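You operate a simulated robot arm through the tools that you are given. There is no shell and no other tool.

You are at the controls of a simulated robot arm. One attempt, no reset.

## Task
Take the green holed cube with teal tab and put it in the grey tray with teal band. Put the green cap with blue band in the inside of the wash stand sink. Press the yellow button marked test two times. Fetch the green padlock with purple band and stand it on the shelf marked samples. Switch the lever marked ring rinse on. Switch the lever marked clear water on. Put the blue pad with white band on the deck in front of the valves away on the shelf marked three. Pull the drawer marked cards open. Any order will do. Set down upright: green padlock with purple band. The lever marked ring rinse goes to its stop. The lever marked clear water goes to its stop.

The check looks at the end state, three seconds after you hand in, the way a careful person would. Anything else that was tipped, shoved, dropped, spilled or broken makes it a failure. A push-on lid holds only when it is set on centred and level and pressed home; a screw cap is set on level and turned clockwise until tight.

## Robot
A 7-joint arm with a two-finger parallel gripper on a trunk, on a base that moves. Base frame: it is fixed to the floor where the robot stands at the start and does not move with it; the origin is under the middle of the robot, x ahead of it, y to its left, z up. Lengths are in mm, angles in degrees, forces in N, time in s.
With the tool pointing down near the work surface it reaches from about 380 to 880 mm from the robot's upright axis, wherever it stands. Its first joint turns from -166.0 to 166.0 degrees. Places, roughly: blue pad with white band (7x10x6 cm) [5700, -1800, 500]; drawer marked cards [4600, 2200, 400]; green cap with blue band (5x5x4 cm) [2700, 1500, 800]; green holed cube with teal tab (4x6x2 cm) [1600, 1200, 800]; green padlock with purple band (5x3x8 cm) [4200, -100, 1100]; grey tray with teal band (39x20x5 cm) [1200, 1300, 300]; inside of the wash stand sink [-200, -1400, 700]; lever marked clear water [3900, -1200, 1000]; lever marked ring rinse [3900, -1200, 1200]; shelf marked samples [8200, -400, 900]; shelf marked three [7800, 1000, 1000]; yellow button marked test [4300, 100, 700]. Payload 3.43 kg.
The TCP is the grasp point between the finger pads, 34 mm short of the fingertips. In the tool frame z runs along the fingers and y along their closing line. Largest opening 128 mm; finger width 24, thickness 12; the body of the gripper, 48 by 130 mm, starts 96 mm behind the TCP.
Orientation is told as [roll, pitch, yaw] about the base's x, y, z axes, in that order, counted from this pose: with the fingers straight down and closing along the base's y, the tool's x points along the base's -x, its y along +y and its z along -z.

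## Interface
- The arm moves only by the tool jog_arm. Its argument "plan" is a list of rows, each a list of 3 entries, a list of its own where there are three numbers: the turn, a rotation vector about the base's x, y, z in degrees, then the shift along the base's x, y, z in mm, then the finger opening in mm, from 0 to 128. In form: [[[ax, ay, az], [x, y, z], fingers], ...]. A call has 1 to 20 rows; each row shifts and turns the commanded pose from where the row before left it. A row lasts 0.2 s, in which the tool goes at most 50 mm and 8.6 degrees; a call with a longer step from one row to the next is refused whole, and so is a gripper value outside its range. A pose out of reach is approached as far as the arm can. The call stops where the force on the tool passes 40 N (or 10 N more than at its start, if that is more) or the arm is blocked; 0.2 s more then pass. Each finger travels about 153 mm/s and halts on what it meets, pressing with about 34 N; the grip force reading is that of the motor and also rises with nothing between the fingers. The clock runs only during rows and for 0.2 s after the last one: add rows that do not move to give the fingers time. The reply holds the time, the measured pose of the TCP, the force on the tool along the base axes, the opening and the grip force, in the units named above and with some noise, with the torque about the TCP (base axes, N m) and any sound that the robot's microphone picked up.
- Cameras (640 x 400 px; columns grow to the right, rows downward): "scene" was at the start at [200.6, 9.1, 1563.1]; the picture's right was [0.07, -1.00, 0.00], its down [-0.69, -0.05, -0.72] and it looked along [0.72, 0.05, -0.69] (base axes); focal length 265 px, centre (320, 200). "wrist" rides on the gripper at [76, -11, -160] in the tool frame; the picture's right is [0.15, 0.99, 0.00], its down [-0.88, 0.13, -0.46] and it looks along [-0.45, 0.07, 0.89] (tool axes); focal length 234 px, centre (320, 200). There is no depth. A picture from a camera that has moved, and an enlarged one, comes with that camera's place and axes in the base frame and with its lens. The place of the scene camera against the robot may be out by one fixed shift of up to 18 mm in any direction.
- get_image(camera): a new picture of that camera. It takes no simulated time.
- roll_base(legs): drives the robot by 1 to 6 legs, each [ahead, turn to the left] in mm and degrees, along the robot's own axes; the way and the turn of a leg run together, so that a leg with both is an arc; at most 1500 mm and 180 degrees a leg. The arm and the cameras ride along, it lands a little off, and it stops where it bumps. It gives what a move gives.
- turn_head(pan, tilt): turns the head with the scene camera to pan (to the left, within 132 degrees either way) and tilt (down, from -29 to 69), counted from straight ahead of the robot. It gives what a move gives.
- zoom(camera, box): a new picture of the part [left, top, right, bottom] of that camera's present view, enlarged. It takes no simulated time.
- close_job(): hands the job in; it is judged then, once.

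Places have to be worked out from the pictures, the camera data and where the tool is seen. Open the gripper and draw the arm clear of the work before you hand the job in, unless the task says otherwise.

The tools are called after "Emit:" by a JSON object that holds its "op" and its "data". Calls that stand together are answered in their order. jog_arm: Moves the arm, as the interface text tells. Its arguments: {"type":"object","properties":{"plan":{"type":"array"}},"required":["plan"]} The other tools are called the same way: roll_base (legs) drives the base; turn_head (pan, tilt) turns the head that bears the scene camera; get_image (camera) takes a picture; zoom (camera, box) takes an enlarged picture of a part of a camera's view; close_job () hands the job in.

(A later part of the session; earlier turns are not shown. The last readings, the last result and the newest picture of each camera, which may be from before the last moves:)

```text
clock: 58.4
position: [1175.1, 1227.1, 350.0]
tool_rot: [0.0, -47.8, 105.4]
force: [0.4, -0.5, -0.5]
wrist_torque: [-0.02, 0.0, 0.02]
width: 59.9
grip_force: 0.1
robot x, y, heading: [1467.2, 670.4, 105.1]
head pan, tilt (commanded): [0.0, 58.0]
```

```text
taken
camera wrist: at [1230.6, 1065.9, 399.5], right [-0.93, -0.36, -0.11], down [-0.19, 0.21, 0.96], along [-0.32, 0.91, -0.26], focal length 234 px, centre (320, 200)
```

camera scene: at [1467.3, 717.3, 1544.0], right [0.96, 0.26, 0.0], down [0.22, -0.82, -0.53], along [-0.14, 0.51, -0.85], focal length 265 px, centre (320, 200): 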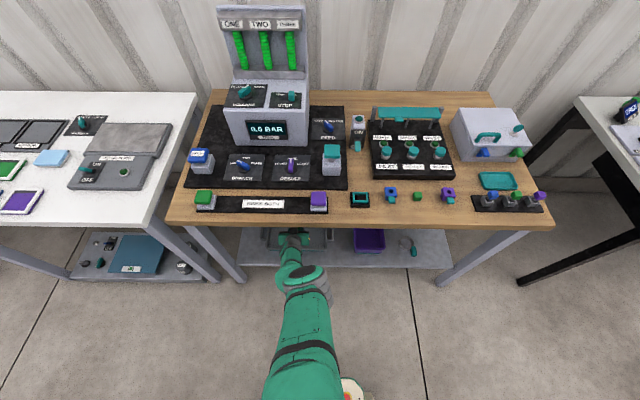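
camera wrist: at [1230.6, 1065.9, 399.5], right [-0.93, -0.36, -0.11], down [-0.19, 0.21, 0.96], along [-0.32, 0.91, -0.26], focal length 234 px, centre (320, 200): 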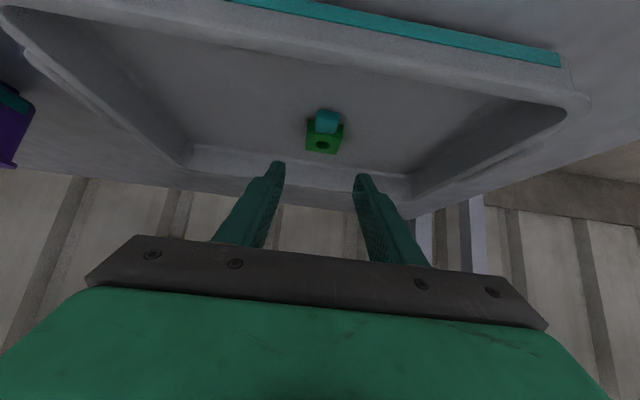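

The green cube lies in the tray. I raise the gripper and back the base out from under the bench.

Emit:
{"op": "jog_arm", "data": {"plan": [[[0, 0, 0], [3, -10, 30], 60], [[0, 0, 0], [3, -10, 35], 60], [[0, 0, 0], [3, -10, 35], 60], [[0, 0, 0], [0, 0, 0], 40]]}}

Emit:
{"op": "roll_base", "data": {"legs": [[-310, 0]]}}

Emit:
{"op": "get_image", "data": {"camera": "scene"}}

```text
clock: 59.4
position: [1162.0, 1233.1, 355.0]
tool_rot: [-0.1, -47.9, 105.5]
force: [0.1, 1.0, -0.5]
wrist_torque: [-0.02, 0.0, 0.0]
width: 40.1
grip_force: 0.0
out of reach, approached as far as the arm can: row 1, 2, 3
robot x, y, heading: [1466.2, 671.4, 105.3]
head pan, tilt (commanded): [0.0, 58.0]
```

```text
clock: 61.5
position: [1240.5, 943.9, 354.0]
tool_rot: [-0.1, -47.8, 105.4]
force: [0.3, -0.3, -0.3]
wrist_torque: [-0.02, 0.0, 0.05]
width: 40.2
grip_force: 0.0
robot x, y, heading: [1544.8, 384.1, 105.3]
head pan, tilt (commanded): [0.0, 58.0]
stopped in leg 1: the robot was blocked; the commanded pose is now the measured one
```

```text
taken
camera scene: at [1511.3, 556.3, 1544.0], right [0.96, 0.26, 0.0], down [0.22, -0.82, -0.53], along [-0.14, 0.51, -0.85], focal length 265 px, centre (320, 200)
```

scene: 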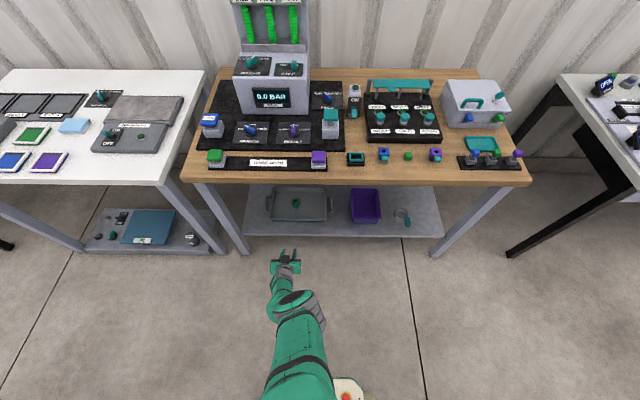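

The base bumped softly at its rear near the middle table (about where I had stood before). I check the tray and then the table behind.

Emit:
{"op": "zoom", "data": {"camera": "scene", "box": [230, 160, 390, 260]}}

Emit:
{"op": "turn_head", "data": {"pan": -125, "tilt": 50}}

Emit:
{"op": "get_image", "data": {"camera": "scene"}}

```text
4.00 times, centred on (310, 210) of scene
camera zoom: at [1511.3, 556.3, 1544.0], right [0.96, 0.26, 0.0], down [0.22, -0.82, -0.53], along [-0.14, 0.51, -0.85], focal length 1059 px, centre (360, 160)
```

zoom: 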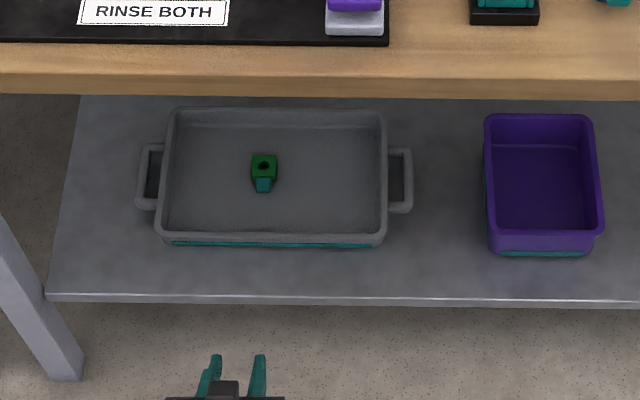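

```text
clock: 63.6
position: [1240.3, 944.6, 353.8]
tool_rot: [-0.1, -47.8, 105.4]
force: [0.4, -0.1, -0.3]
wrist_torque: [0.0, 0.0, -0.01]
width: 39.8
grip_force: 0.0
robot x, y, heading: [1540.0, 385.5, 105.3]
head pan, tilt (commanded): [-125.0, 50.0]
```

```text
taken
camera scene: at [1601.8, 463.7, 1554.2], right [-0.34, -0.94, 0.0], down [-0.72, 0.26, -0.64], along [0.6, -0.22, -0.77], focal length 265 px, centre (320, 200)
```

scene: 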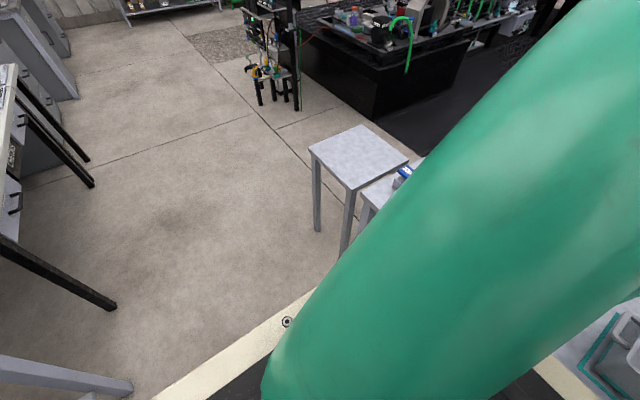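

Nothing wrong visible on this side; I look to the other side too.

Emit:
{"op": "turn_head", "data": {"pan": 130, "tilt": 45}}

Emit:
{"op": "get_image", "data": {"camera": "scene"}}

```text
clock: 67.2
position: [1240.3, 945.0, 354.4]
tool_rot: [-0.1, -47.8, 105.5]
force: [0.4, 0.0, -0.1]
wrist_torque: [-0.02, 0.0, 0.01]
width: 40.1
grip_force: 0.1
robot x, y, heading: [1543.7, 381.6, 105.4]
head pan, tilt (commanded): [130.0, 45.0]
```

```text
taken
camera scene: at [1483.0, 423.0, 1561.1], right [-0.82, 0.57, 0.0], down [0.4, 0.58, -0.71], along [-0.4, -0.58, -0.71], focal length 265 px, centre (320, 200)
```

scene: 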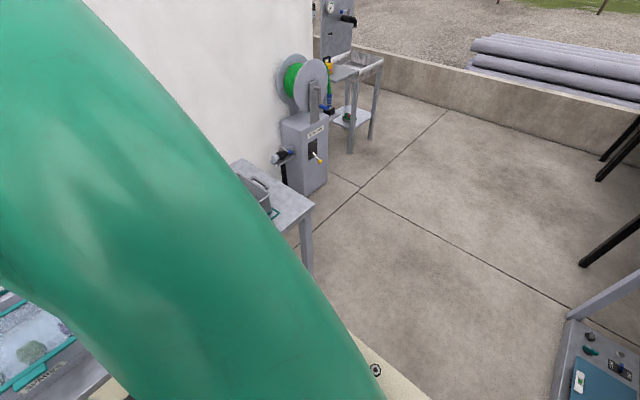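

All looks undisturbed. I raise the arm in front of the bench and bring the tool back to vertical.

Emit:
{"op": "jog_arm", "data": {"plan": [[[0, 0, 0], [10, -36, 30], 40], [[0, 0, 0], [5, -18, 45], 40], [[0, 0, 0], [0, 0, 48], 40], [[0, 0, 0], [0, 0, 48], 40], [[0, 0, 0], [0, 0, 48], 40], [[-7.7, -2.1, 0], [0, 0, 48], 40], [[-7.7, -2.1, 0], [0, 0, 48], 40], [[-7.7, -2.1, 0], [0, 0, 48], 40], [[-7.7, -2.1, 0], [0, 0, 48], 40], [[-7.7, -2.1, 0], [0, 0, 48], 40], [[-7.6, -2.1, 0], [0, 0, 48], 40], [[0, 0, 0], [0, 0, 48], 40], [[0, 0, 0], [0, 0, 48], 40], [[0, 0, 0], [0, 0, 48], 40], [[0, 0, 0], [0, 0, 40], 40], [[0, 0, 0], [0, 0, 0], 40]]}}

Emit:
{"op": "turn_head", "data": {"pan": -70, "tilt": 25}}

Emit:
{"op": "get_image", "data": {"camera": "scene"}}

```text
clock: 69.8
position: [1178.5, 957.9, 508.3]
tool_rot: [-2.9, 9.0, 106.5]
force: [-0.8, -0.6, -0.3]
wrist_torque: [0.06, 0.0, -0.06]
width: 39.8
grip_force: 0.0
out of reach, approached as far as the arm can: row 1, 2, 3, 4, 5, 6, 7, 8, 9, 10, 12, 13
robot x, y, heading: [1543.7, 382.9, 105.5]
head pan, tilt (commanded): [130.0, 45.0]
stopped in row 13: the arm was blocked; the commanded pose is now the measured one
```

```text
clock: 72.7
position: [1178.5, 956.7, 507.6]
tool_rot: [-3.0, 9.1, 106.5]
force: [-0.2, 1.0, 0.0]
wrist_torque: [-0.02, 0.0, -0.01]
width: 39.8
grip_force: 0.1
robot x, y, heading: [1544.3, 385.4, 105.2]
head pan, tilt (commanded): [-70.0, 25.0]
```

```text
taken
camera scene: at [1604.4, 543.0, 1591.7], right [0.58, -0.82, 0.0], down [-0.34, -0.24, -0.91], along [0.74, 0.52, -0.42], focal length 265 px, centre (320, 200)
```

scene: 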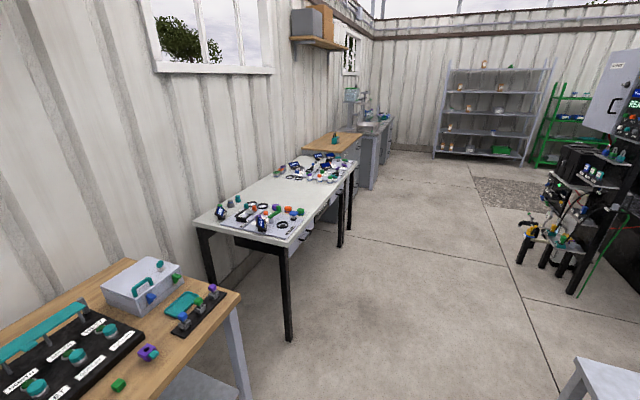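

The arm stopped as blocked at (1178, 957, 508). I look at it before moving further.

Emit:
{"op": "turn_head", "data": {"pan": 10, "tilt": 60}}

Emit:
{"op": "get_image", "data": {"camera": "scene"}}

Emit:
{"op": "get_image", "data": {"camera": "wrist"}}

```text
clock: 74.3
position: [1178.8, 957.0, 507.1]
tool_rot: [-3.0, 9.0, 106.4]
force: [0.8, 0.2, -0.4]
wrist_torque: [0.02, -0.02, 0.02]
width: 39.9
grip_force: 0.0
robot x, y, heading: [1546.7, 386.3, 105.1]
head pan, tilt (commanded): [10.0, 60.0]
```

```text
taken
camera scene: at [1500.8, 550.1, 1541.6], right [0.9, 0.43, 0.0], down [0.37, -0.78, -0.5], along [-0.21, 0.45, -0.87], focal length 265 px, centre (320, 200)
```

scene: 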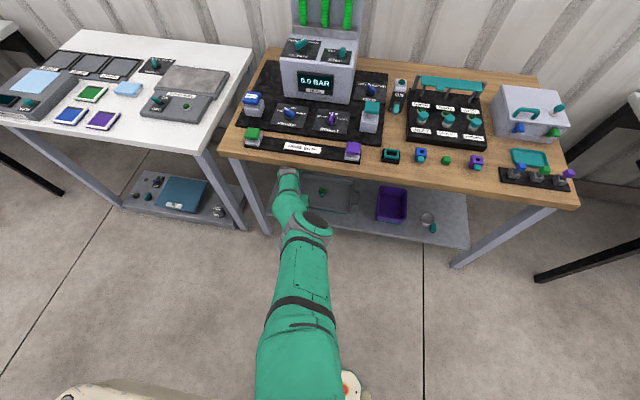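

```text
taken
camera wrist: at [1195.9, 909.5, 677.5], right [-0.9, -0.43, -0.03], down [-0.41, 0.86, 0.3], along [-0.1, 0.29, -0.95], focal length 234 px, centre (320, 200)
```

wrist: 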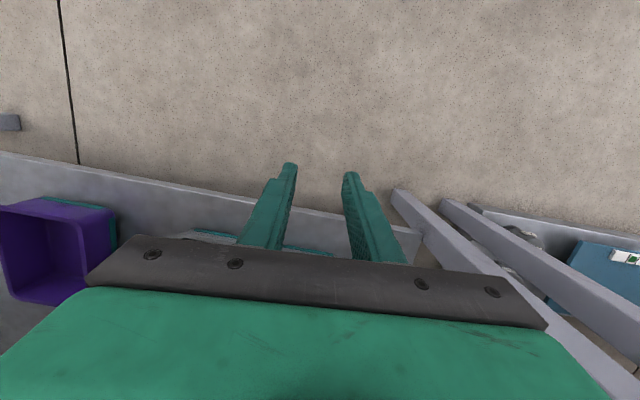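

The gripper swung upright with its wrist under the bench edge and stopped against it. The arm had been stretched straight; now I pull it horizontally back toward me in small steps.

Emit:
{"op": "jog_arm", "data": {"plan": [[[0, 0, 0], [5, -20, -5], 40], [[0, 0, 0], [7, -25, 0], 40], [[0, 0, 0], [8, -30, 0], 40], [[0, 0, 0], [0, 0, 0], 40]]}}

Emit:
{"op": "get_image", "data": {"camera": "scene"}}

```text
clock: 75.3
position: [1173.4, 916.6, 467.3]
tool_rot: [-3.0, 9.0, 106.4]
force: [-0.9, 0.7, 0.1]
wrist_torque: [0.02, 0.01, 0.03]
width: 39.9
grip_force: 0.1
out of reach, approached as far as the arm can: row 1, 2, 3
robot x, y, heading: [1540.8, 387.7, 105.0]
head pan, tilt (commanded): [10.0, 60.0]
```

```text
taken
camera scene: at [1500.9, 550.1, 1541.6], right [0.9, 0.43, 0.0], down [0.37, -0.78, -0.5], along [-0.21, 0.45, -0.87], focal length 265 px, centre (320, 200)
```

scene: 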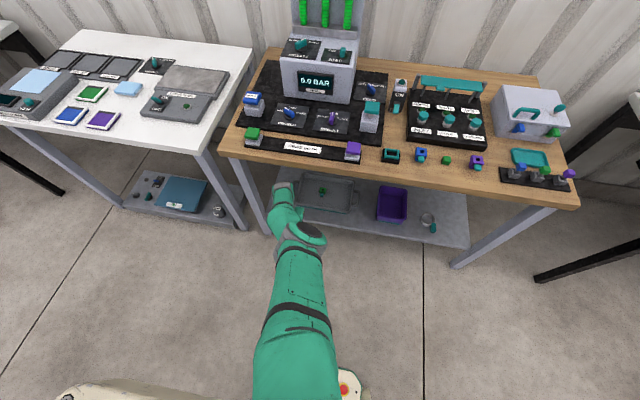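

The arm is stretched straight and slides along its reach limit. I keep pulling the command inward, in the free space in front of the bench, until it bends again.

Emit:
{"op": "jog_arm", "data": {"plan": [[[0, 0, 0], [8, -30, 0], 40], [[0, 0, 0], [8, -30, 0], 40], [[0, 0, 0], [0, 0, 0], 40]]}}

Emit:
{"op": "get_image", "data": {"camera": "scene"}}

```text
clock: 76.1
position: [1168.9, 882.9, 440.8]
tool_rot: [-3.0, 9.2, 106.3]
force: [-0.2, -0.5, -0.2]
wrist_torque: [0.02, 0.03, 0.0]
width: 39.8
grip_force: 0.0
out of reach, approached as far as the arm can: row 1, 2
robot x, y, heading: [1540.2, 386.7, 105.1]
head pan, tilt (commanded): [10.0, 60.0]
```

```text
taken
camera scene: at [1500.9, 550.1, 1541.6], right [0.9, 0.43, 0.0], down [0.37, -0.78, -0.5], along [-0.21, 0.45, -0.87], focal length 265 px, centre (320, 200)
```

scene: 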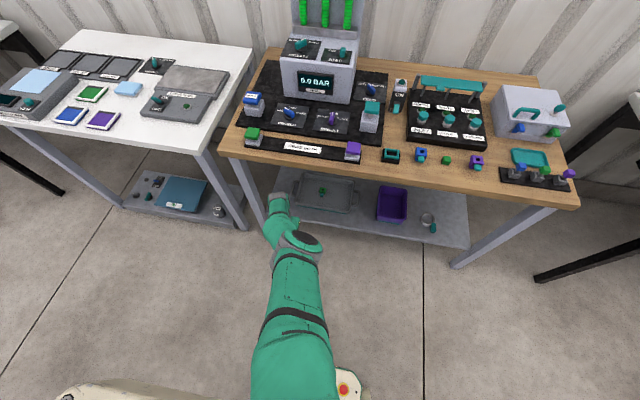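

The gripper is now in front of the bench edge. I command upward and slightly back so the elbow can bend.

Emit:
{"op": "jog_arm", "data": {"plan": [[[0, 0, 0], [10, -20, 40], 40], [[0, 0, 0], [10, -20, 40], 40], [[0, 0, 0], [10, -10, 45], 40], [[0, 0, 0], [0, 0, 0], 40]]}}

Emit:
{"op": "get_image", "data": {"camera": "scene"}}

```text
clock: 77.1
position: [1136.4, 908.0, 489.5]
tool_rot: [-3.1, 9.3, 106.5]
force: [0.0, -0.3, 0.0]
wrist_torque: [-0.03, 0.01, -0.03]
width: 40.1
grip_force: 0.1
out of reach, approached as far as the arm can: row 1, 2, 3
robot x, y, heading: [1544.5, 386.3, 104.9]
head pan, tilt (commanded): [10.0, 60.0]
```

```text
taken
camera scene: at [1500.9, 550.1, 1541.6], right [0.9, 0.43, 0.0], down [0.37, -0.78, -0.5], along [-0.21, 0.45, -0.87], focal length 265 px, centre (320, 200)
```

scene: 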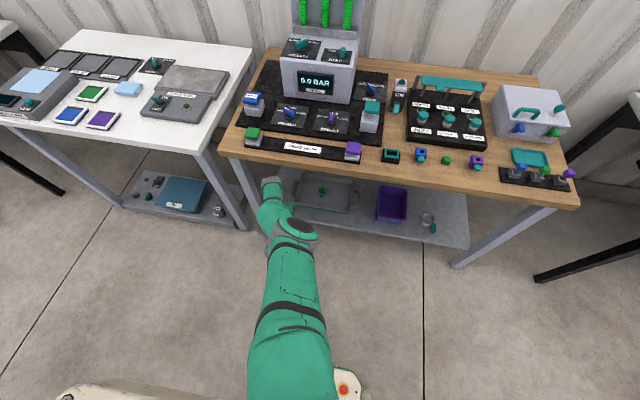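

Going up only slides it outward. I instead pull the command back and down, which brings the gripper close in front of me and clear of the bench.

Emit:
{"op": "jog_arm", "data": {"plan": [[[0, 0, 0], [0, -10, -45], 40], [[0, 0, 0], [0, -10, -45], 40], [[0, 0, 0], [0, -10, -40], 40], [[0, 0, 0], [0, -10, -30], 40], [[0, 0, 0], [0, 0, 0], 40]]}}

Emit:
{"op": "get_image", "data": {"camera": "scene"}}

```text
clock: 78.3
position: [1146.6, 859.7, 433.1]
tool_rot: [-3.1, 9.0, 106.4]
force: [-0.3, 0.1, 0.0]
wrist_torque: [-0.02, -0.02, -0.04]
width: 40.2
grip_force: 0.1
out of reach, approached as far as the arm can: row 1, 2, 3, 4
robot x, y, heading: [1543.3, 386.4, 105.1]
head pan, tilt (commanded): [10.0, 60.0]
```

```text
taken
camera scene: at [1500.9, 550.1, 1541.6], right [0.9, 0.43, 0.0], down [0.37, -0.78, -0.5], along [-0.21, 0.45, -0.87], focal length 265 px, centre (320, 200)
```

scene: 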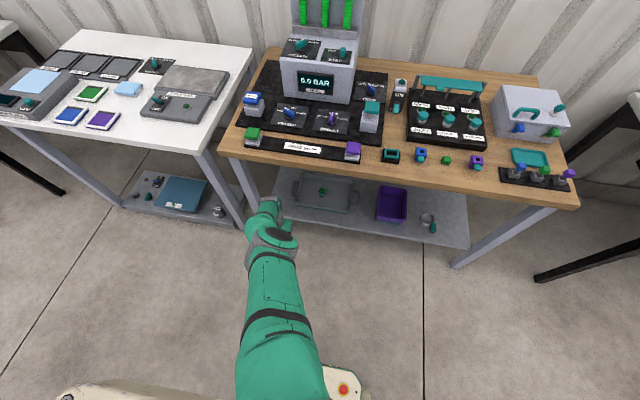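

Working as expected; a bit more back and down.

Emit:
{"op": "jog_arm", "data": {"plan": [[[0, 0, 0], [15, -15, -40], 40], [[0, 0, 0], [15, -15, -40], 40], [[0, 0, 0], [15, -15, -30], 40], [[0, 0, 0], [15, 0, 0], 40], [[0, 0, 0], [0, 0, 0], 40]]}}

Emit:
{"op": "get_image", "data": {"camera": "scene"}}

```text
clock: 79.5
position: [1198.8, 799.8, 361.2]
tool_rot: [-3.1, 9.1, 106.4]
force: [0.9, 0.1, 0.0]
wrist_torque: [0.01, -0.03, 0.02]
width: 40.1
grip_force: 0.1
out of reach, approached as far as the arm can: row 1, 2, 3, 4
robot x, y, heading: [1546.2, 387.7, 105.3]
head pan, tilt (commanded): [10.0, 60.0]
```

```text
taken
camera scene: at [1500.9, 550.1, 1541.6], right [0.9, 0.43, 0.0], down [0.37, -0.78, -0.5], along [-0.21, 0.45, -0.87], focal length 265 px, centre (320, 200)
```

scene: 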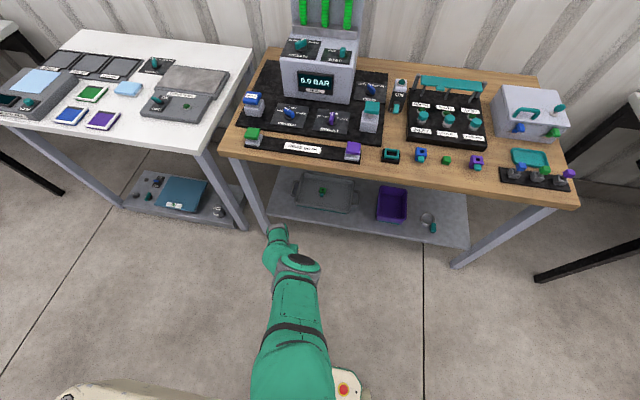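

The gripper is now low and close (r≈540). I ease 50 mm forward off the table behind me and turn right to point the arm along the free aisle.

Emit:
{"op": "roll_base", "data": {"legs": [[50, 0], [0, -90]]}}

Emit:
{"op": "get_image", "data": {"camera": "scene"}}

```text
clock: 84.7
position: [1943.7, 778.0, 360.9]
tool_rot: [-3.1, 9.2, 16.6]
force: [0.2, 0.3, 0.5]
wrist_torque: [0.0, 0.0, -0.02]
width: 39.7
grip_force: 0.1
robot x, y, heading: [1531.2, 432.3, 15.4]
head pan, tilt (commanded): [10.0, 60.0]
```

```text
taken
camera scene: at [1705.3, 493.2, 1541.6], right [0.43, -0.9, 0.0], down [-0.78, -0.37, -0.5], along [0.45, 0.21, -0.87], focal length 265 px, centre (320, 200)
```

scene: 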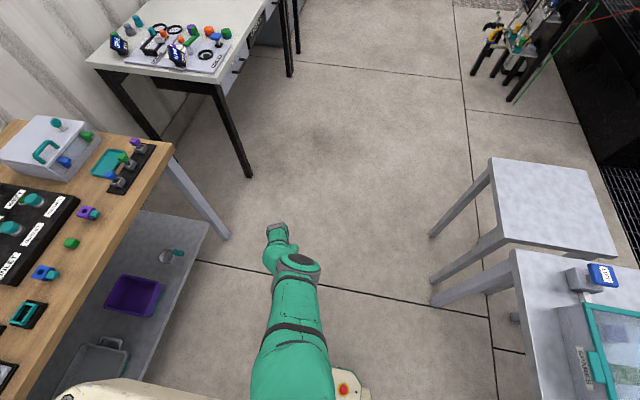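

The arm now points along the aisle. I swing it to the right into the middle of the free floor before raising it.

Emit:
{"op": "jog_arm", "data": {"plan": [[[0, 0, 0], [18, -42, 0], 40], [[0, 0, 0], [18, -42, 0], 40], [[0, 0, 0], [18, -42, 0], 40], [[0, 0, 0], [18, -42, 0], 40], [[0, 0, 0], [12, -42, 0], 40], [[0, 0, 0], [0, 0, 0], 40]]}}

Emit:
{"op": "jog_arm", "data": {"plan": [[[0, 0, 0], [0, 0, 48], 40], [[0, 0, 0], [0, 0, 48], 40], [[0, 0, 0], [0, 0, 48], 40], [[0, 0, 0], [0, 0, 48], 40], [[0, 0, 0], [0, 0, 48], 40], [[0, 0, 0], [0, 0, 48], 40], [[0, 0, 0], [0, 0, 0], 40]]}}

Emit:
{"op": "get_image", "data": {"camera": "scene"}}

```text
clock: 86.1
position: [2026.3, 604.9, 343.9]
tool_rot: [-4.2, 8.9, 15.9]
force: [-0.4, 0.4, 0.0]
wrist_torque: [0.01, 0.02, 0.0]
width: 40.0
grip_force: 0.0
out of reach, approached as far as the arm can: row 1, 2, 4, 5
robot x, y, heading: [1530.0, 433.7, 15.2]
head pan, tilt (commanded): [10.0, 60.0]
```

```text
clock: 87.7
position: [2141.9, 680.2, 477.4]
tool_rot: [-3.3, 9.1, 16.4]
force: [-0.2, 0.2, -0.7]
wrist_torque: [0.06, 0.0, 0.0]
width: 40.0
grip_force: 0.0
out of reach, approached as far as the arm can: row 1, 2, 3, 4, 5, 6
robot x, y, heading: [1531.6, 434.1, 15.2]
head pan, tilt (commanded): [10.0, 60.0]
```

```text
taken
camera scene: at [1705.3, 493.2, 1541.6], right [0.43, -0.9, 0.0], down [-0.78, -0.37, -0.5], along [0.45, 0.21, -0.87], focal length 265 px, centre (320, 200)
```

scene: 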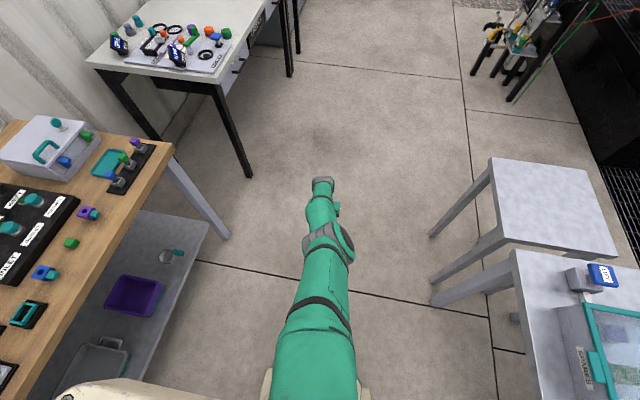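

Free space around; I continue upward until the elbow releases.

Emit:
{"op": "jog_arm", "data": {"plan": [[[0, 0, 0], [0, 0, 48], 40], [[0, 0, 0], [0, 0, 48], 40], [[0, 0, 0], [0, 0, 48], 40], [[0, 0, 0], [0, 0, 48], 40], [[0, 0, 0], [0, 0, 0], 40]]}}

Emit:
{"op": "get_image", "data": {"camera": "scene"}}

```text
clock: 88.9
position: [2212.6, 715.8, 598.0]
tool_rot: [-3.1, 9.2, 16.2]
force: [0.7, -0.1, -0.6]
wrist_torque: [0.02, 0.02, 0.01]
width: 39.9
grip_force: 0.1
out of reach, approached as far as the arm can: row 1, 2, 3, 4
robot x, y, heading: [1532.0, 433.8, 15.4]
head pan, tilt (commanded): [10.0, 60.0]
```

```text
taken
camera scene: at [1705.3, 493.2, 1541.6], right [0.43, -0.9, 0.0], down [-0.78, -0.37, -0.5], along [0.45, 0.21, -0.87], focal length 265 px, centre (320, 200)
```

scene: 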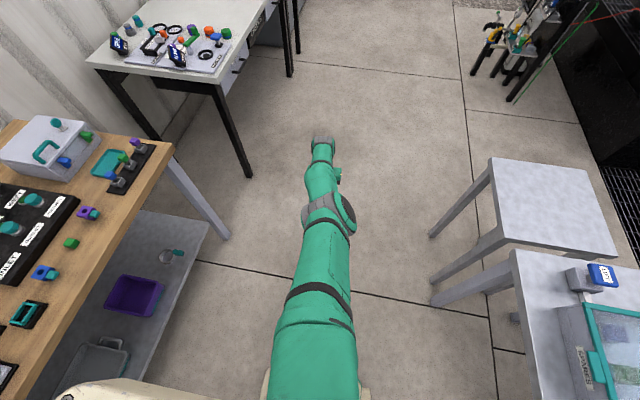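

Still sliding outward along the limit; I continue up, all in free space.

Emit:
{"op": "jog_arm", "data": {"plan": [[[0, 0, 0], [0, 0, 48], 40], [[0, 0, 0], [0, 0, 48], 40], [[0, 0, 0], [0, 0, 48], 40], [[0, 0, 0], [0, 0, 48], 40], [[0, 0, 0], [0, 0, 48], 40], [[0, 0, 0], [0, 0, 48], 40], [[0, 0, 0], [0, 0, 0], 40]]}}

Emit:
{"op": "get_image", "data": {"camera": "scene"}}

```text
clock: 90.5
position: [2292.4, 758.0, 852.6]
tool_rot: [-3.4, 9.1, 15.9]
force: [-0.2, 0.3, -0.1]
wrist_torque: [0.02, 0.02, -0.01]
width: 40.1
grip_force: 0.1
out of reach, approached as far as the arm can: row 1, 2, 3, 4, 5, 6
robot x, y, heading: [1530.1, 436.1, 15.4]
head pan, tilt (commanded): [10.0, 60.0]
```

```text
taken
camera scene: at [1705.4, 493.2, 1541.6], right [0.43, -0.9, 0.0], down [-0.78, -0.37, -0.5], along [0.45, 0.21, -0.87], focal length 265 px, centre (320, 200)
```

scene: 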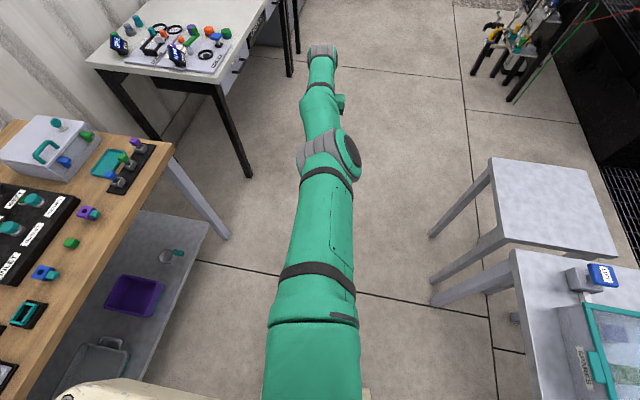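

The steps must simply be small at first: near full stretch a few mm inward already means a large elbow bend. I try tiny inward steps that grow gradually.

Emit:
{"op": "jog_arm", "data": {"plan": [[[0, 0, 0], [-0.9, -0.4, 0.3], 40], [[0, 0, 0], [-0.9, -0.4, 0.3], 40], [[0, 0, 0], [-1.8, -0.8, 0.5], 40], [[0, 0, 0], [-1.8, -0.8, 0.5], 40], [[0, 0, 0], [-2.7, -1.1, 0.8], 40], [[0, 0, 0], [-3.6, -1.5, 1], 40], [[0, 0, 0], [-4.4, -1.9, 1.3], 40], [[0, 0, 0], [-5.3, -2.2, 1.6], 40], [[0, 0, 0], [-7, -3, 2], 40], [[0, 0, 0], [-9, -4, 2.5], 40], [[0, 0, 0], [-10, -5, 3], 40], [[0, 0, 0], [-12, -6, 4], 40]]}}

```text
clock: 93.1
position: [2291.7, 757.0, 851.9]
tool_rot: [-3.1, 9.3, 16.0]
force: [-0.4, 0.4, 1.1]
wrist_torque: [0.01, 0.02, 0.03]
width: 39.7
grip_force: 0.0
out of reach, approached as far as the arm can: row 3, 5, 6, 7, 8, 9, 10, 11, 12
robot x, y, heading: [1528.9, 433.4, 15.5]
head pan, tilt (commanded): [10.0, 60.0]
```

Purely inward steps don't bend it. Going down while pulling in should flex the elbow the right way, so I try that.

Emit:
{"op": "jog_arm", "data": {"plan": [[[0, 0, 0], [-20, -8, -43], 40], [[0, 0, 0], [-20, -8, -43], 40], [[0, 0, 0], [-20, -8, -43], 40], [[0, 0, 0], [-20, -8, -43], 40], [[0, 0, 0], [0, 0, 0], 40]]}}

```text
clock: 94.3
position: [2240.8, 738.3, 670.7]
tool_rot: [-3.1, 9.1, 16.4]
force: [0.9, 0.4, 0.2]
wrist_torque: [0.01, 0.0, 0.01]
width: 39.9
grip_force: 0.1
out of reach, approached as far as the arm can: row 1, 2, 3, 4
robot x, y, heading: [1528.8, 431.1, 15.0]
head pan, tilt (commanded): [10.0, 60.0]
```

Still sliding on the same limit. I look closely at the arm to understand its posture.

Emit:
{"op": "turn_head", "data": {"pan": 8, "tilt": 45}}

Emit:
{"op": "get_image", "data": {"camera": "scene"}}

Emit:
{"op": "zoom", "data": {"camera": "scene", "box": [200, 150, 440, 300]}}

```text
clock: 95.1
position: [2242.1, 739.1, 670.8]
tool_rot: [-3.2, 9.3, 16.3]
force: [-0.3, 0.1, 0.1]
wrist_torque: [0.02, -0.02, 0.04]
width: 39.8
grip_force: 0.1
robot x, y, heading: [1530.5, 436.0, 15.4]
head pan, tilt (commanded): [8.0, 45.0]
```

```text
taken
camera scene: at [1719.7, 496.9, 1561.0], right [0.4, -0.92, 0.0], down [-0.65, -0.28, -0.71], along [0.65, 0.28, -0.71], focal length 265 px, centre (320, 200)
```

scene: 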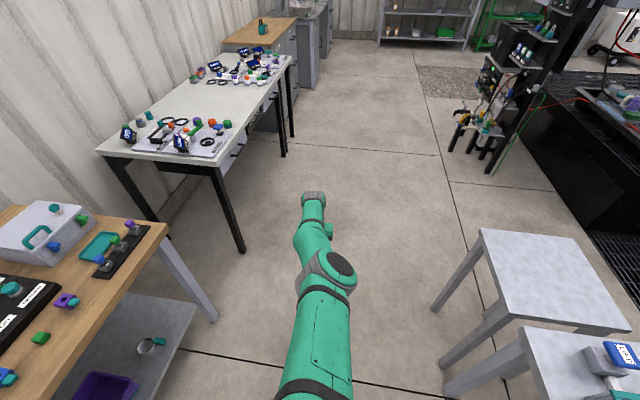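

```text
2.67 times, centred on (320, 225) of scene
camera zoom: at [1719.7, 496.9, 1561.0], right [0.4, -0.92, 0.0], down [-0.65, -0.28, -0.71], along [0.65, 0.28, -0.71], focal length 706 px, centre (320, 133)
```

zoom: 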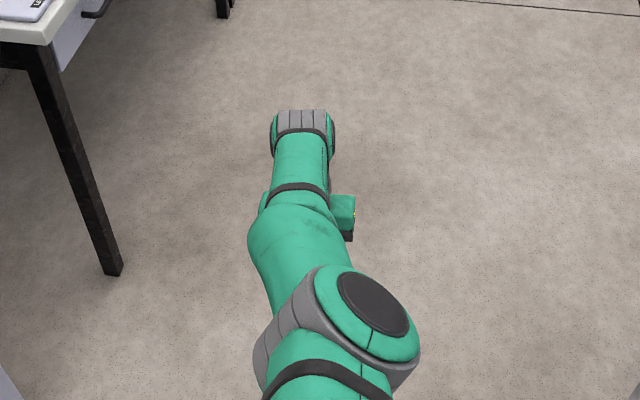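

I test how the arm responds to pure tilting of the tool in this free space, to see which joint holds it.

Emit:
{"op": "jog_arm", "data": {"plan": [[[2.1, -7.7, 0], [0, 0, 0], 40], [[2.1, -7.7, 0], [0, 0, 0], 40], [[2.1, -7.7, 0], [0, 0, 0], 40], [[2.1, -7.7, 0], [0, 0, 0], 40], [[0, 0, 0], [0, 0, 0], 40]]}}

Emit:
{"op": "zoom", "data": {"camera": "scene", "box": [200, 150, 440, 300]}}

```text
clock: 96.3
position: [2334.4, 784.0, 621.7]
tool_rot: [-3.8, -22.7, 16.6]
force: [0.1, 0.0, -0.3]
wrist_torque: [0.0, 0.01, -0.01]
width: 39.8
grip_force: 0.0
out of reach, approached as far as the arm can: row 1, 2, 3, 4
robot x, y, heading: [1528.0, 432.7, 15.4]
head pan, tilt (commanded): [8.0, 45.0]
```

```text
2.67 times, centred on (320, 225) of scene
camera zoom: at [1719.8, 496.9, 1561.1], right [0.4, -0.92, 0.0], down [-0.65, -0.28, -0.71], along [0.65, 0.28, -0.71], focal length 706 px, centre (320, 133)
```

zoom: 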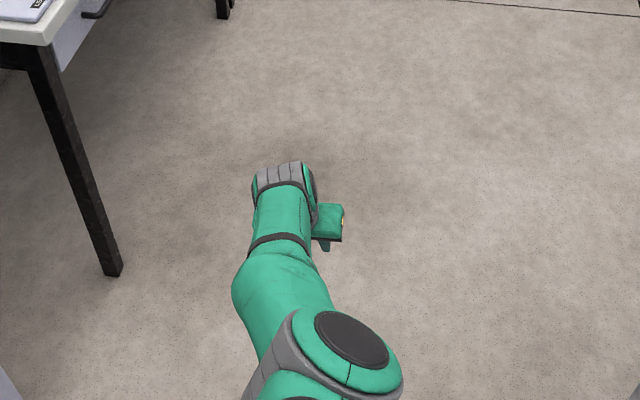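

The tilt dragged the whole hand. I test an inward pull again from this tilt.

Emit:
{"op": "jog_arm", "data": {"plan": [[[0, 0, 0], [-18, -7, 0], 40], [[0, 0, 0], [-18, -7, 0], 40], [[0, 0, 0], [-18, -7, 0], 40], [[0, 0, 0], [0, 0, 0], 40]]}}

```text
clock: 97.3
position: [2319.7, 781.8, 596.8]
tool_rot: [-4.0, -22.7, 16.7]
force: [0.3, 0.1, -0.8]
wrist_torque: [0.03, 0.02, 0.0]
width: 40.0
grip_force: 0.1
out of reach, approached as far as the arm can: row 1, 2, 3
robot x, y, heading: [1532.5, 434.1, 15.5]
head pan, tilt (commanded): [8.0, 45.0]
```

The elbow bends sideways (it used to stand out to my left), so a sideways swing to the right should flex it. I try a rightward sweep in free space.

Emit:
{"op": "jog_arm", "data": {"plan": [[[0, 0, 0], [17, -42, 0], 40], [[0, 0, 0], [15, -42, 0], 40], [[0, 0, 0], [13, -43, 0], 40], [[0, 0, 0], [10, -43, 0], 40], [[0, 0, 0], [8, -43, 0], 40], [[0, 0, 0], [5, -43, 0], 40], [[0, 0, 0], [2, -43, 0], 40], [[0, 0, 0], [0, -43, 0], 40], [[0, 0, 0], [0, 0, 0], 40]]}}

```text
clock: 99.3
position: [2370.5, 565.4, 563.6]
tool_rot: [-8.5, -23.9, 13.7]
force: [0.4, -1.0, 0.1]
wrist_torque: [-0.02, -0.01, -0.01]
width: 40.0
grip_force: 0.0
out of reach, approached as far as the arm can: row 2, 3, 4, 5, 6, 7, 8
robot x, y, heading: [1531.4, 434.3, 15.2]
head pan, tilt (commanded): [8.0, 45.0]
```

I look at the picture and try the inward pull again from here.

Emit:
{"op": "jog_arm", "data": {"plan": [[[0, 0, 0], [-10, 0, 0], 40], [[0, 0, 0], [-20, 0, 0], 40], [[0, 0, 0], [-30, 0, 0], 40], [[0, 0, 0], [0, 0, 0], 40]]}}

Emit:
{"op": "get_image", "data": {"camera": "scene"}}

Emit:
{"op": "get_image", "data": {"camera": "wrist"}}

```text
clock: 100.3
position: [2349.1, 572.4, 534.5]
tool_rot: [-8.5, -23.8, 13.8]
force: [0.2, 0.2, -0.2]
wrist_torque: [0.02, 0.01, -0.01]
width: 39.7
grip_force: 0.0
out of reach, approached as far as the arm can: row 1, 2, 3
robot x, y, heading: [1530.3, 433.5, 15.0]
head pan, tilt (commanded): [8.0, 45.0]
```

```text
taken
camera scene: at [1719.8, 496.9, 1561.1], right [0.4, -0.92, 0.0], down [-0.65, -0.28, -0.71], along [0.65, 0.28, -0.71], focal length 265 px, centre (320, 200)
```

scene: 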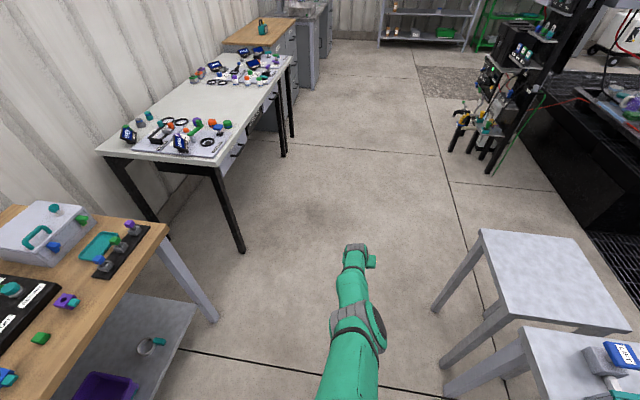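

```text
taken
camera wrist: at [2215.6, 551.2, 649.5], right [-0.31, 0.93, -0.19], down [0.57, 0.34, 0.75], along [0.77, 0.12, -0.63], focal length 234 px, centre (320, 200)
```

wrist: 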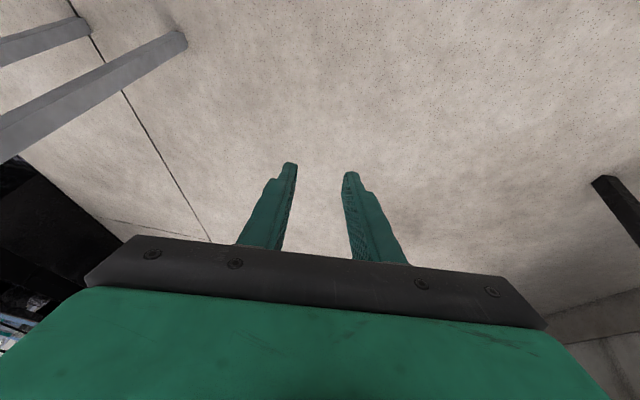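

Still locked. The one sideways direction I have not tried is left, so I sweep left with a slight inward pull.

Emit:
{"op": "jog_arm", "data": {"plan": [[[0, 0, 0], [-12, 42, 0], 40], [[0, 0, 0], [-14, 41, 0], 40], [[0, 0, 0], [-16, 40, 0], 40], [[0, 0, 0], [-18, 40, 0], 40], [[0, 0, 0], [-20, 39, 0], 40], [[0, 0, 0], [-22, 38, 0], 40], [[0, 0, 0], [-24, 37, 0], 40], [[0, 0, 0], [-26, 36, 0], 40], [[0, 0, 0], [0, 0, 0], 40]]}}

```text
clock: 102.3
position: [2193.8, 885.3, 533.9]
tool_rot: [-8.5, -23.8, 13.8]
force: [0.5, 1.4, 0.8]
wrist_torque: [-0.01, -0.01, 0.0]
width: 39.9
grip_force: 0.0
out of reach, approached as far as the arm can: row 3, 8
robot x, y, heading: [1527.3, 435.1, 15.0]
head pan, tilt (commanded): [8.0, 45.0]
```

That works: it followed exactly and the elbow is bending (r went from 832 to 804). I now pull inward gently along the arm direction.

Emit:
{"op": "jog_arm", "data": {"plan": [[[0, 0, 0], [-10, -3, 0], 40], [[0, 0, 0], [-12, -4, 0], 40], [[0, 0, 0], [-16, -6, 5], 40], [[0, 0, 0], [-20, -10, 10], 40], [[0, 0, 0], [-20, -10, 10], 40], [[0, 0, 0], [0, 0, 0], 40]]}}

```text
clock: 103.7
position: [2116.2, 848.9, 557.8]
tool_rot: [-8.5, -24.0, 13.8]
force: [0.8, -0.3, 0.0]
wrist_torque: [0.02, 0.02, -0.03]
width: 39.9
grip_force: 0.0
robot x, y, heading: [1534.6, 430.9, 15.3]
head pan, tilt (commanded): [8.0, 45.0]
```

The arm is free again. I raise it, bring it in and upright it.

Emit:
{"op": "jog_arm", "data": {"plan": [[[0, 0, 0], [-25, -15, 35], 40], [[0, 0, 0], [-25, -15, 35], 40], [[-1.9, 7.7, 0], [-20, -15, 40], 40], [[-1.9, 7.7, 0], [-15, -15, 40], 40], [[-1.9, 7.7, 0], [-10, -15, 40], 40], [[8.2, 2, 0], [-10, -20, 40], 40], [[0, 0, 1.3], [0, -25, 40], 40], [[0, 0, 0], [0, -25, 40], 40], [[0, 0, 0], [0, -25, 40], 40], [[0, 0, 0], [0, -25, 40], 40], [[0, 0, 0], [0, -25, 40], 40], [[0, 0, 0], [0, -20, 40], 40], [[0, 0, 0], [0, 0, 40], 40], [[0, 0, 0], [0, 0, 0], 40]]}}

Emit:
{"op": "get_image", "data": {"camera": "scene"}}

```text
clock: 106.9
position: [2096.7, 882.7, 1004.7]
tool_rot: [-6.0, 2.4, 12.6]
force: [-0.2, -0.1, 1.1]
wrist_torque: [0.02, -0.05, -0.01]
width: 39.6
grip_force: 0.0
out of reach, approached as far as the arm can: row 1, 2, 3, 4, 5, 6, 7, 8, 9, 10, 11, 12, 13
robot x, y, heading: [1527.6, 433.4, 15.4]
head pan, tilt (commanded): [8.0, 45.0]
stopped in row 14: the arm was blocked; the commanded pose is now the measured one
```

```text
taken
camera scene: at [1719.5, 496.7, 1561.1], right [0.4, -0.92, 0.0], down [-0.65, -0.28, -0.71], along [0.65, 0.28, -0.71], focal length 265 px, centre (320, 200)
```

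scene: 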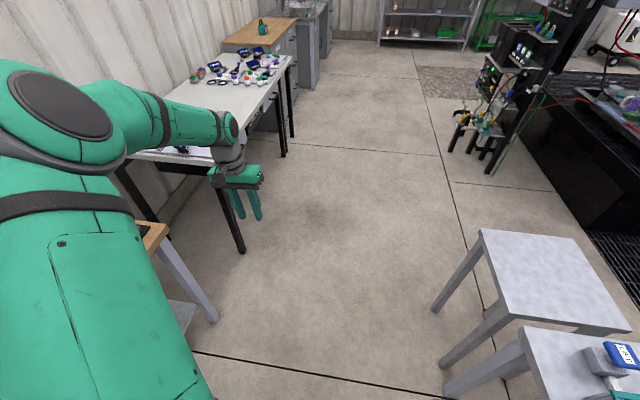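

The hand is up and nearly upright, with the elbow out to the left; it reported blocked at the end. I test small moves to the right toward the posture I had at the start.

Emit:
{"op": "jog_arm", "data": {"plan": [[[0, 0, 0], [2, -15, 0], 40], [[0, 0, 0], [2, -15, 0], 40], [[0, 0, 0], [2, -15, 0], 40], [[0, 0, 0], [0, 0, 0], 40]]}}

Emit:
{"op": "get_image", "data": {"camera": "wrist"}}

```text
clock: 108.1
position: [2104.7, 840.7, 972.4]
tool_rot: [-8.0, 4.1, 12.5]
force: [0.3, -0.4, 0.5]
wrist_torque: [0.04, -0.04, 0.02]
width: 40.1
grip_force: 0.1
out of reach, approached as far as the arm can: row 2, 3
robot x, y, heading: [1531.4, 435.1, 15.2]
head pan, tilt (commanded): [8.0, 45.0]
stopped in row 4: the arm was blocked; the commanded pose is now the measured one
```

```text
taken
camera wrist: at [2039.3, 837.0, 1137.2], right [-0.36, 0.92, -0.13], down [0.85, 0.38, 0.37], along [0.39, 0.03, -0.92], focal length 234 px, centre (320, 200)
```

wrist: 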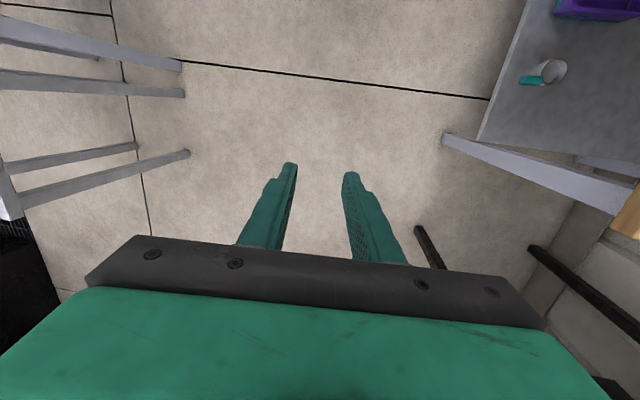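

Something blocks the arm. I turn the head to see the elbow and upper arm.

Emit:
{"op": "turn_head", "data": {"pan": 60, "tilt": 10}}

Emit:
{"op": "get_image", "data": {"camera": "scene"}}

Emit:
{"op": "turn_head", "data": {"pan": 60, "tilt": 55}}

Emit:
{"op": "get_image", "data": {"camera": "scene"}}

```text
clock: 109.3
position: [2104.8, 840.4, 973.8]
tool_rot: [-8.0, 4.1, 12.5]
force: [0.2, 0.3, 0.3]
wrist_torque: [0.0, 0.01, 0.02]
width: 39.9
grip_force: 0.1
robot x, y, heading: [1530.6, 432.5, 15.5]
head pan, tilt (commanded): [60.0, 10.0]
```

```text
taken
camera scene: at [1668.7, 554.7, 1616.0], right [0.97, -0.25, 0.0], down [-0.04, -0.17, -0.98], along [0.25, 0.95, -0.17], focal length 265 px, centre (320, 200)
```

scene: 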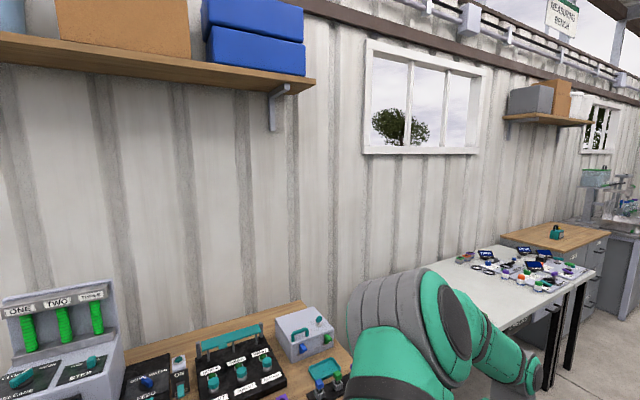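

```text
clock: 110.4
position: [2104.6, 841.2, 973.1]
tool_rot: [-8.1, 4.0, 12.5]
force: [-0.1, -0.5, 0.3]
wrist_torque: [0.01, -0.01, 0.01]
width: 39.6
grip_force: 0.1
robot x, y, heading: [1528.0, 430.2, 15.3]
head pan, tilt (commanded): [60.0, 55.0]
```

```text
taken
camera scene: at [1663.3, 534.5, 1547.7], right [0.97, -0.25, 0.0], down [-0.21, -0.79, -0.57], along [0.15, 0.56, -0.82], focal length 265 px, centre (320, 200)
```

scene: 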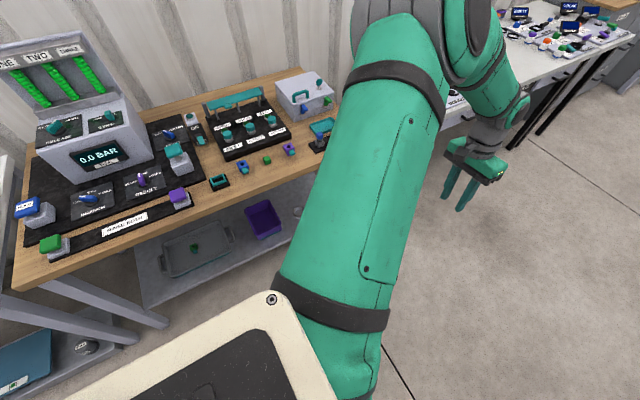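

The elbow sits high on the left, close to the torso. I try small moves outward, then see what is followed.

Emit:
{"op": "jog_arm", "data": {"plan": [[[0, 0, 0], [10, 7, 0], 40], [[0, 0, 0], [10, 7, 0], 40], [[0, 0, 0], [10, 7, 0], 40], [[0, 0, 0], [0, 0, 0], 40]]}}

```text
clock: 111.4
position: [2135.1, 865.1, 978.4]
tool_rot: [-7.4, 3.5, 12.5]
force: [0.1, -0.1, 0.4]
wrist_torque: [-0.01, -0.01, 0.0]
width: 40.0
grip_force: 0.0
robot x, y, heading: [1531.7, 433.9, 15.3]
head pan, tilt (commanded): [60.0, 55.0]
```

Outward works. I right the tool and test lowering/raising in small steps.

Emit:
{"op": "jog_arm", "data": {"plan": [[[3.6, 0.8, 0], [8, 6, 0], 40], [[3.6, 0.8, 0], [8, 6, 0], 40], [[0.8, -3.4, 0], [8, 6, 0], 40], [[0, 0, 0], [0, 0, 0], 40]]}}

Emit:
{"op": "get_image", "data": {"camera": "scene"}}

```text
clock: 112.4
position: [2165.0, 905.8, 982.6]
tool_rot: [-0.7, 0.0, 12.5]
force: [1.0, 0.4, 0.4]
wrist_torque: [0.03, -0.02, 0.0]
width: 39.8
grip_force: 0.1
out of reach, approached as far as the arm can: row 2, 3
robot x, y, heading: [1532.3, 430.7, 15.3]
head pan, tilt (commanded): [60.0, 55.0]
```

```text
taken
camera scene: at [1663.3, 534.5, 1547.7], right [0.97, -0.25, 0.0], down [-0.21, -0.79, -0.57], along [0.15, 0.55, -0.82], focal length 265 px, centre (320, 200)
```

scene: 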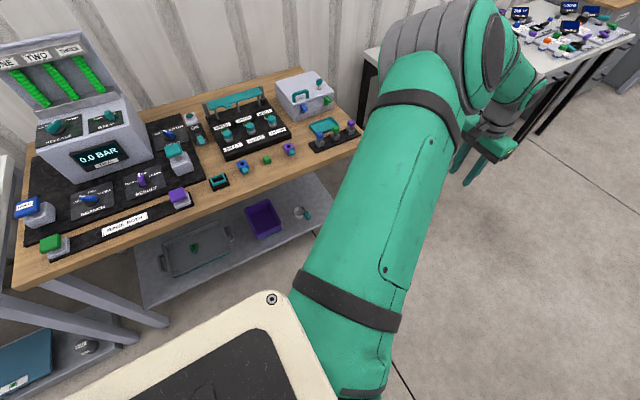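

Tool is upright again. I test moving down in small steps.

Emit:
{"op": "jog_arm", "data": {"plan": [[[0, 0, 0], [0, 0, -20], 40], [[0, 0, 0], [0, 0, -20], 40], [[0, 0, 0], [0, 0, -20], 40], [[0, 0, 0], [0, 0, 0], 40]]}}

```text
clock: 113.4
position: [2166.7, 916.6, 926.4]
tool_rot: [-0.5, 0.1, 12.5]
force: [-0.3, 0.1, 0.3]
wrist_torque: [0.01, 0.03, -0.06]
width: 39.9
grip_force: 0.1
out of reach, approached as far as the arm can: row 1, 3
robot x, y, heading: [1532.2, 434.7, 15.4]
head pan, tilt (commanded): [60.0, 55.0]
```

There is a joint limit pushing the hand to the left. I test whether turning the tool about the vertical relieves it.

Emit:
{"op": "jog_arm", "data": {"plan": [[[0, 0, 6], [0, 0, 0], 40], [[0, 0, 6], [0, 0, 0], 40], [[0, 0, 6], [0, 0, 0], 40], [[0, 0, 0], [0, 0, 0], 40]]}}

Emit:
{"op": "jog_arm", "data": {"plan": [[[0, 0, 0], [0, -15, 0], 40], [[0, 0, 0], [0, -15, 0], 40], [[0, 0, 0], [0, -15, 0], 40], [[0, 0, 0], [0, 0, 0], 40]]}}

```text
clock: 114.4
position: [2204.0, 989.1, 922.9]
tool_rot: [-0.2, 0.4, 30.4]
force: [-1.0, 1.2, 0.6]
wrist_torque: [-0.02, -0.01, 0.01]
width: 40.1
grip_force: 0.1
out of reach, approached as far as the arm can: row 1, 2, 3
robot x, y, heading: [1529.0, 433.3, 15.4]
head pan, tilt (commanded): [60.0, 55.0]
```

```text
clock: 115.4
position: [2225.3, 962.2, 922.3]
tool_rot: [0.0, 0.3, 30.6]
force: [0.1, 0.4, 0.0]
wrist_torque: [-0.02, -0.01, 0.0]
width: 39.9
grip_force: 0.1
out of reach, approached as far as the arm can: row 1, 2, 3
robot x, y, heading: [1532.3, 432.9, 15.3]
head pan, tilt (commanded): [60.0, 55.0]
```

Turning the tool left worsens it, so the last joint is at its limit. I turn the tool to the right (clockwise), which should free it.

Emit:
{"op": "jog_arm", "data": {"plan": [[[0, 0, -8], [0, 0, 0], 40], [[0, 0, -8], [0, 0, 0], 40], [[0, 0, -8], [0, 0, 0], 40], [[0, 0, -8], [0, 0, 0], 40], [[0, 0, -8], [0, 0, 0], 40], [[0, 0, 0], [0, 0, 0], 40]]}}

Emit:
{"op": "jog_arm", "data": {"plan": [[[0, 0, 0], [0, -15, 0], 40], [[0, 0, 0], [0, -15, 0], 40], [[0, 0, 0], [0, -15, 0], 40], [[0, 0, 0], [0, 0, 0], 40]]}}

```text
clock: 116.8
position: [2224.4, 961.8, 923.7]
tool_rot: [-0.2, 0.2, -9.1]
force: [0.9, 0.1, -0.8]
wrist_torque: [-0.01, -0.02, 0.0]
width: 40.0
grip_force: 0.0
robot x, y, heading: [1532.8, 431.0, 15.4]
head pan, tilt (commanded): [60.0, 55.0]
```

```text
clock: 117.8
position: [2246.4, 933.8, 920.1]
tool_rot: [-0.3, 0.2, -9.0]
force: [-0.3, 0.7, 0.6]
wrist_torque: [-0.01, -0.03, 0.01]
width: 39.9
grip_force: 0.1
out of reach, approached as far as the arm can: row 1, 2, 3
robot x, y, heading: [1532.0, 432.7, 15.4]
head pan, tilt (commanded): [60.0, 55.0]
```

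I test an inward pull now with the tool turned.

Emit:
{"op": "jog_arm", "data": {"plan": [[[0, 0, 0], [-8, -5.5, 0], 40], [[0, 0, 0], [-8, -5.5, 0], 40], [[0, 0, 0], [-16, -11, 0], 40], [[0, 0, 0], [0, 0, 0], 40]]}}

Emit:
{"op": "get_image", "data": {"camera": "scene"}}

```text
clock: 118.8
position: [2245.7, 935.7, 917.7]
tool_rot: [-0.1, 0.3, -9.1]
force: [-0.3, -1.1, -0.4]
wrist_torque: [-0.01, -0.01, 0.01]
width: 39.9
grip_force: 0.1
out of reach, approached as far as the arm can: row 1, 2, 3
robot x, y, heading: [1534.9, 428.7, 15.3]
head pan, tilt (commanded): [60.0, 55.0]
```

```text
taken
camera scene: at [1663.4, 534.5, 1547.6], right [0.97, -0.25, 0.0], down [-0.21, -0.79, -0.57], along [0.15, 0.55, -0.82], focal length 265 px, centre (320, 200)
```

scene: 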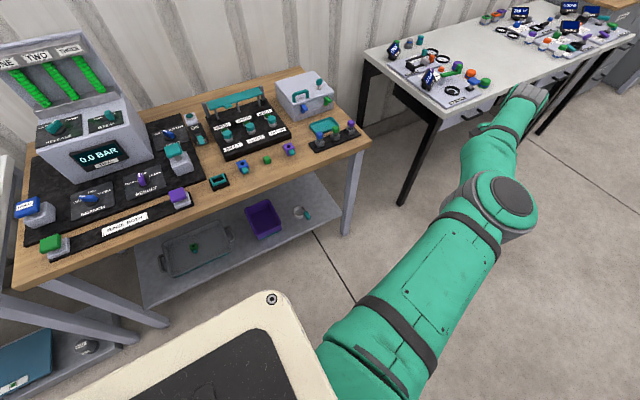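

The arm is straight again and locked the same way; the left sweep released it before. I first turn the base right so that the sweep happens over free floor.

Emit:
{"op": "roll_base", "data": {"legs": [[0, -35]]}}

Emit:
{"op": "turn_head", "data": {"pan": 20, "tilt": 45}}

Emit:
{"op": "get_image", "data": {"camera": "scene"}}

```text
clock: 121.0
position: [2404.0, 438.3, 919.3]
tool_rot: [-0.2, 0.3, -43.6]
force: [0.9, 0.3, 0.0]
wrist_torque: [0.0, 0.03, 0.0]
width: 39.8
grip_force: 0.1
robot x, y, heading: [1530.1, 428.3, -19.3]
head pan, tilt (commanded): [60.0, 55.0]
```

```text
clock: 122.1
position: [2402.8, 439.5, 918.0]
tool_rot: [-0.2, 0.3, -43.6]
force: [0.1, 0.0, 0.1]
wrist_torque: [-0.02, 0.01, 0.0]
width: 39.9
grip_force: 0.1
robot x, y, heading: [1528.8, 434.2, -19.8]
head pan, tilt (commanded): [20.0, 45.0]
```

```text
taken
camera scene: at [1724.3, 403.0, 1561.1], right [0.01, -1.0, 0.0], down [-0.71, -0.01, -0.71], along [0.71, 0.01, -0.71], focal length 265 px, centre (320, 200)
```

scene: 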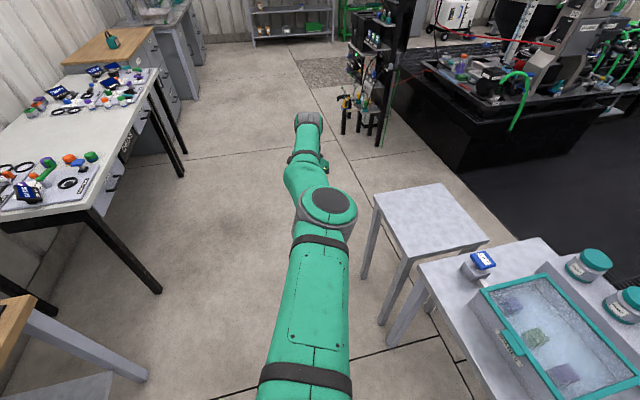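

The arm points over the aisle floor. Left sweep with slight inward pull:

Emit:
{"op": "jog_arm", "data": {"plan": [[[0, 0, 0], [-6, 42, 0], 40], [[0, 0, 0], [-8, 42, 0], 40], [[0, 0, 0], [-11, 41, 0], 40], [[0, 0, 0], [-13, 41, 0], 40], [[0, 0, 0], [-15, 40, 0], 40], [[0, 0, 0], [0, 0, 0], 40]]}}

```text
clock: 123.5
position: [2368.5, 649.1, 914.1]
tool_rot: [-0.3, 0.4, -43.7]
force: [0.4, -0.8, -0.8]
wrist_torque: [-0.02, -0.01, 0.01]
width: 39.8
grip_force: 0.3
out of reach, approached as far as the arm can: row 1, 2, 3, 4
robot x, y, heading: [1530.0, 434.3, -19.4]
head pan, tilt (commanded): [20.0, 45.0]
```

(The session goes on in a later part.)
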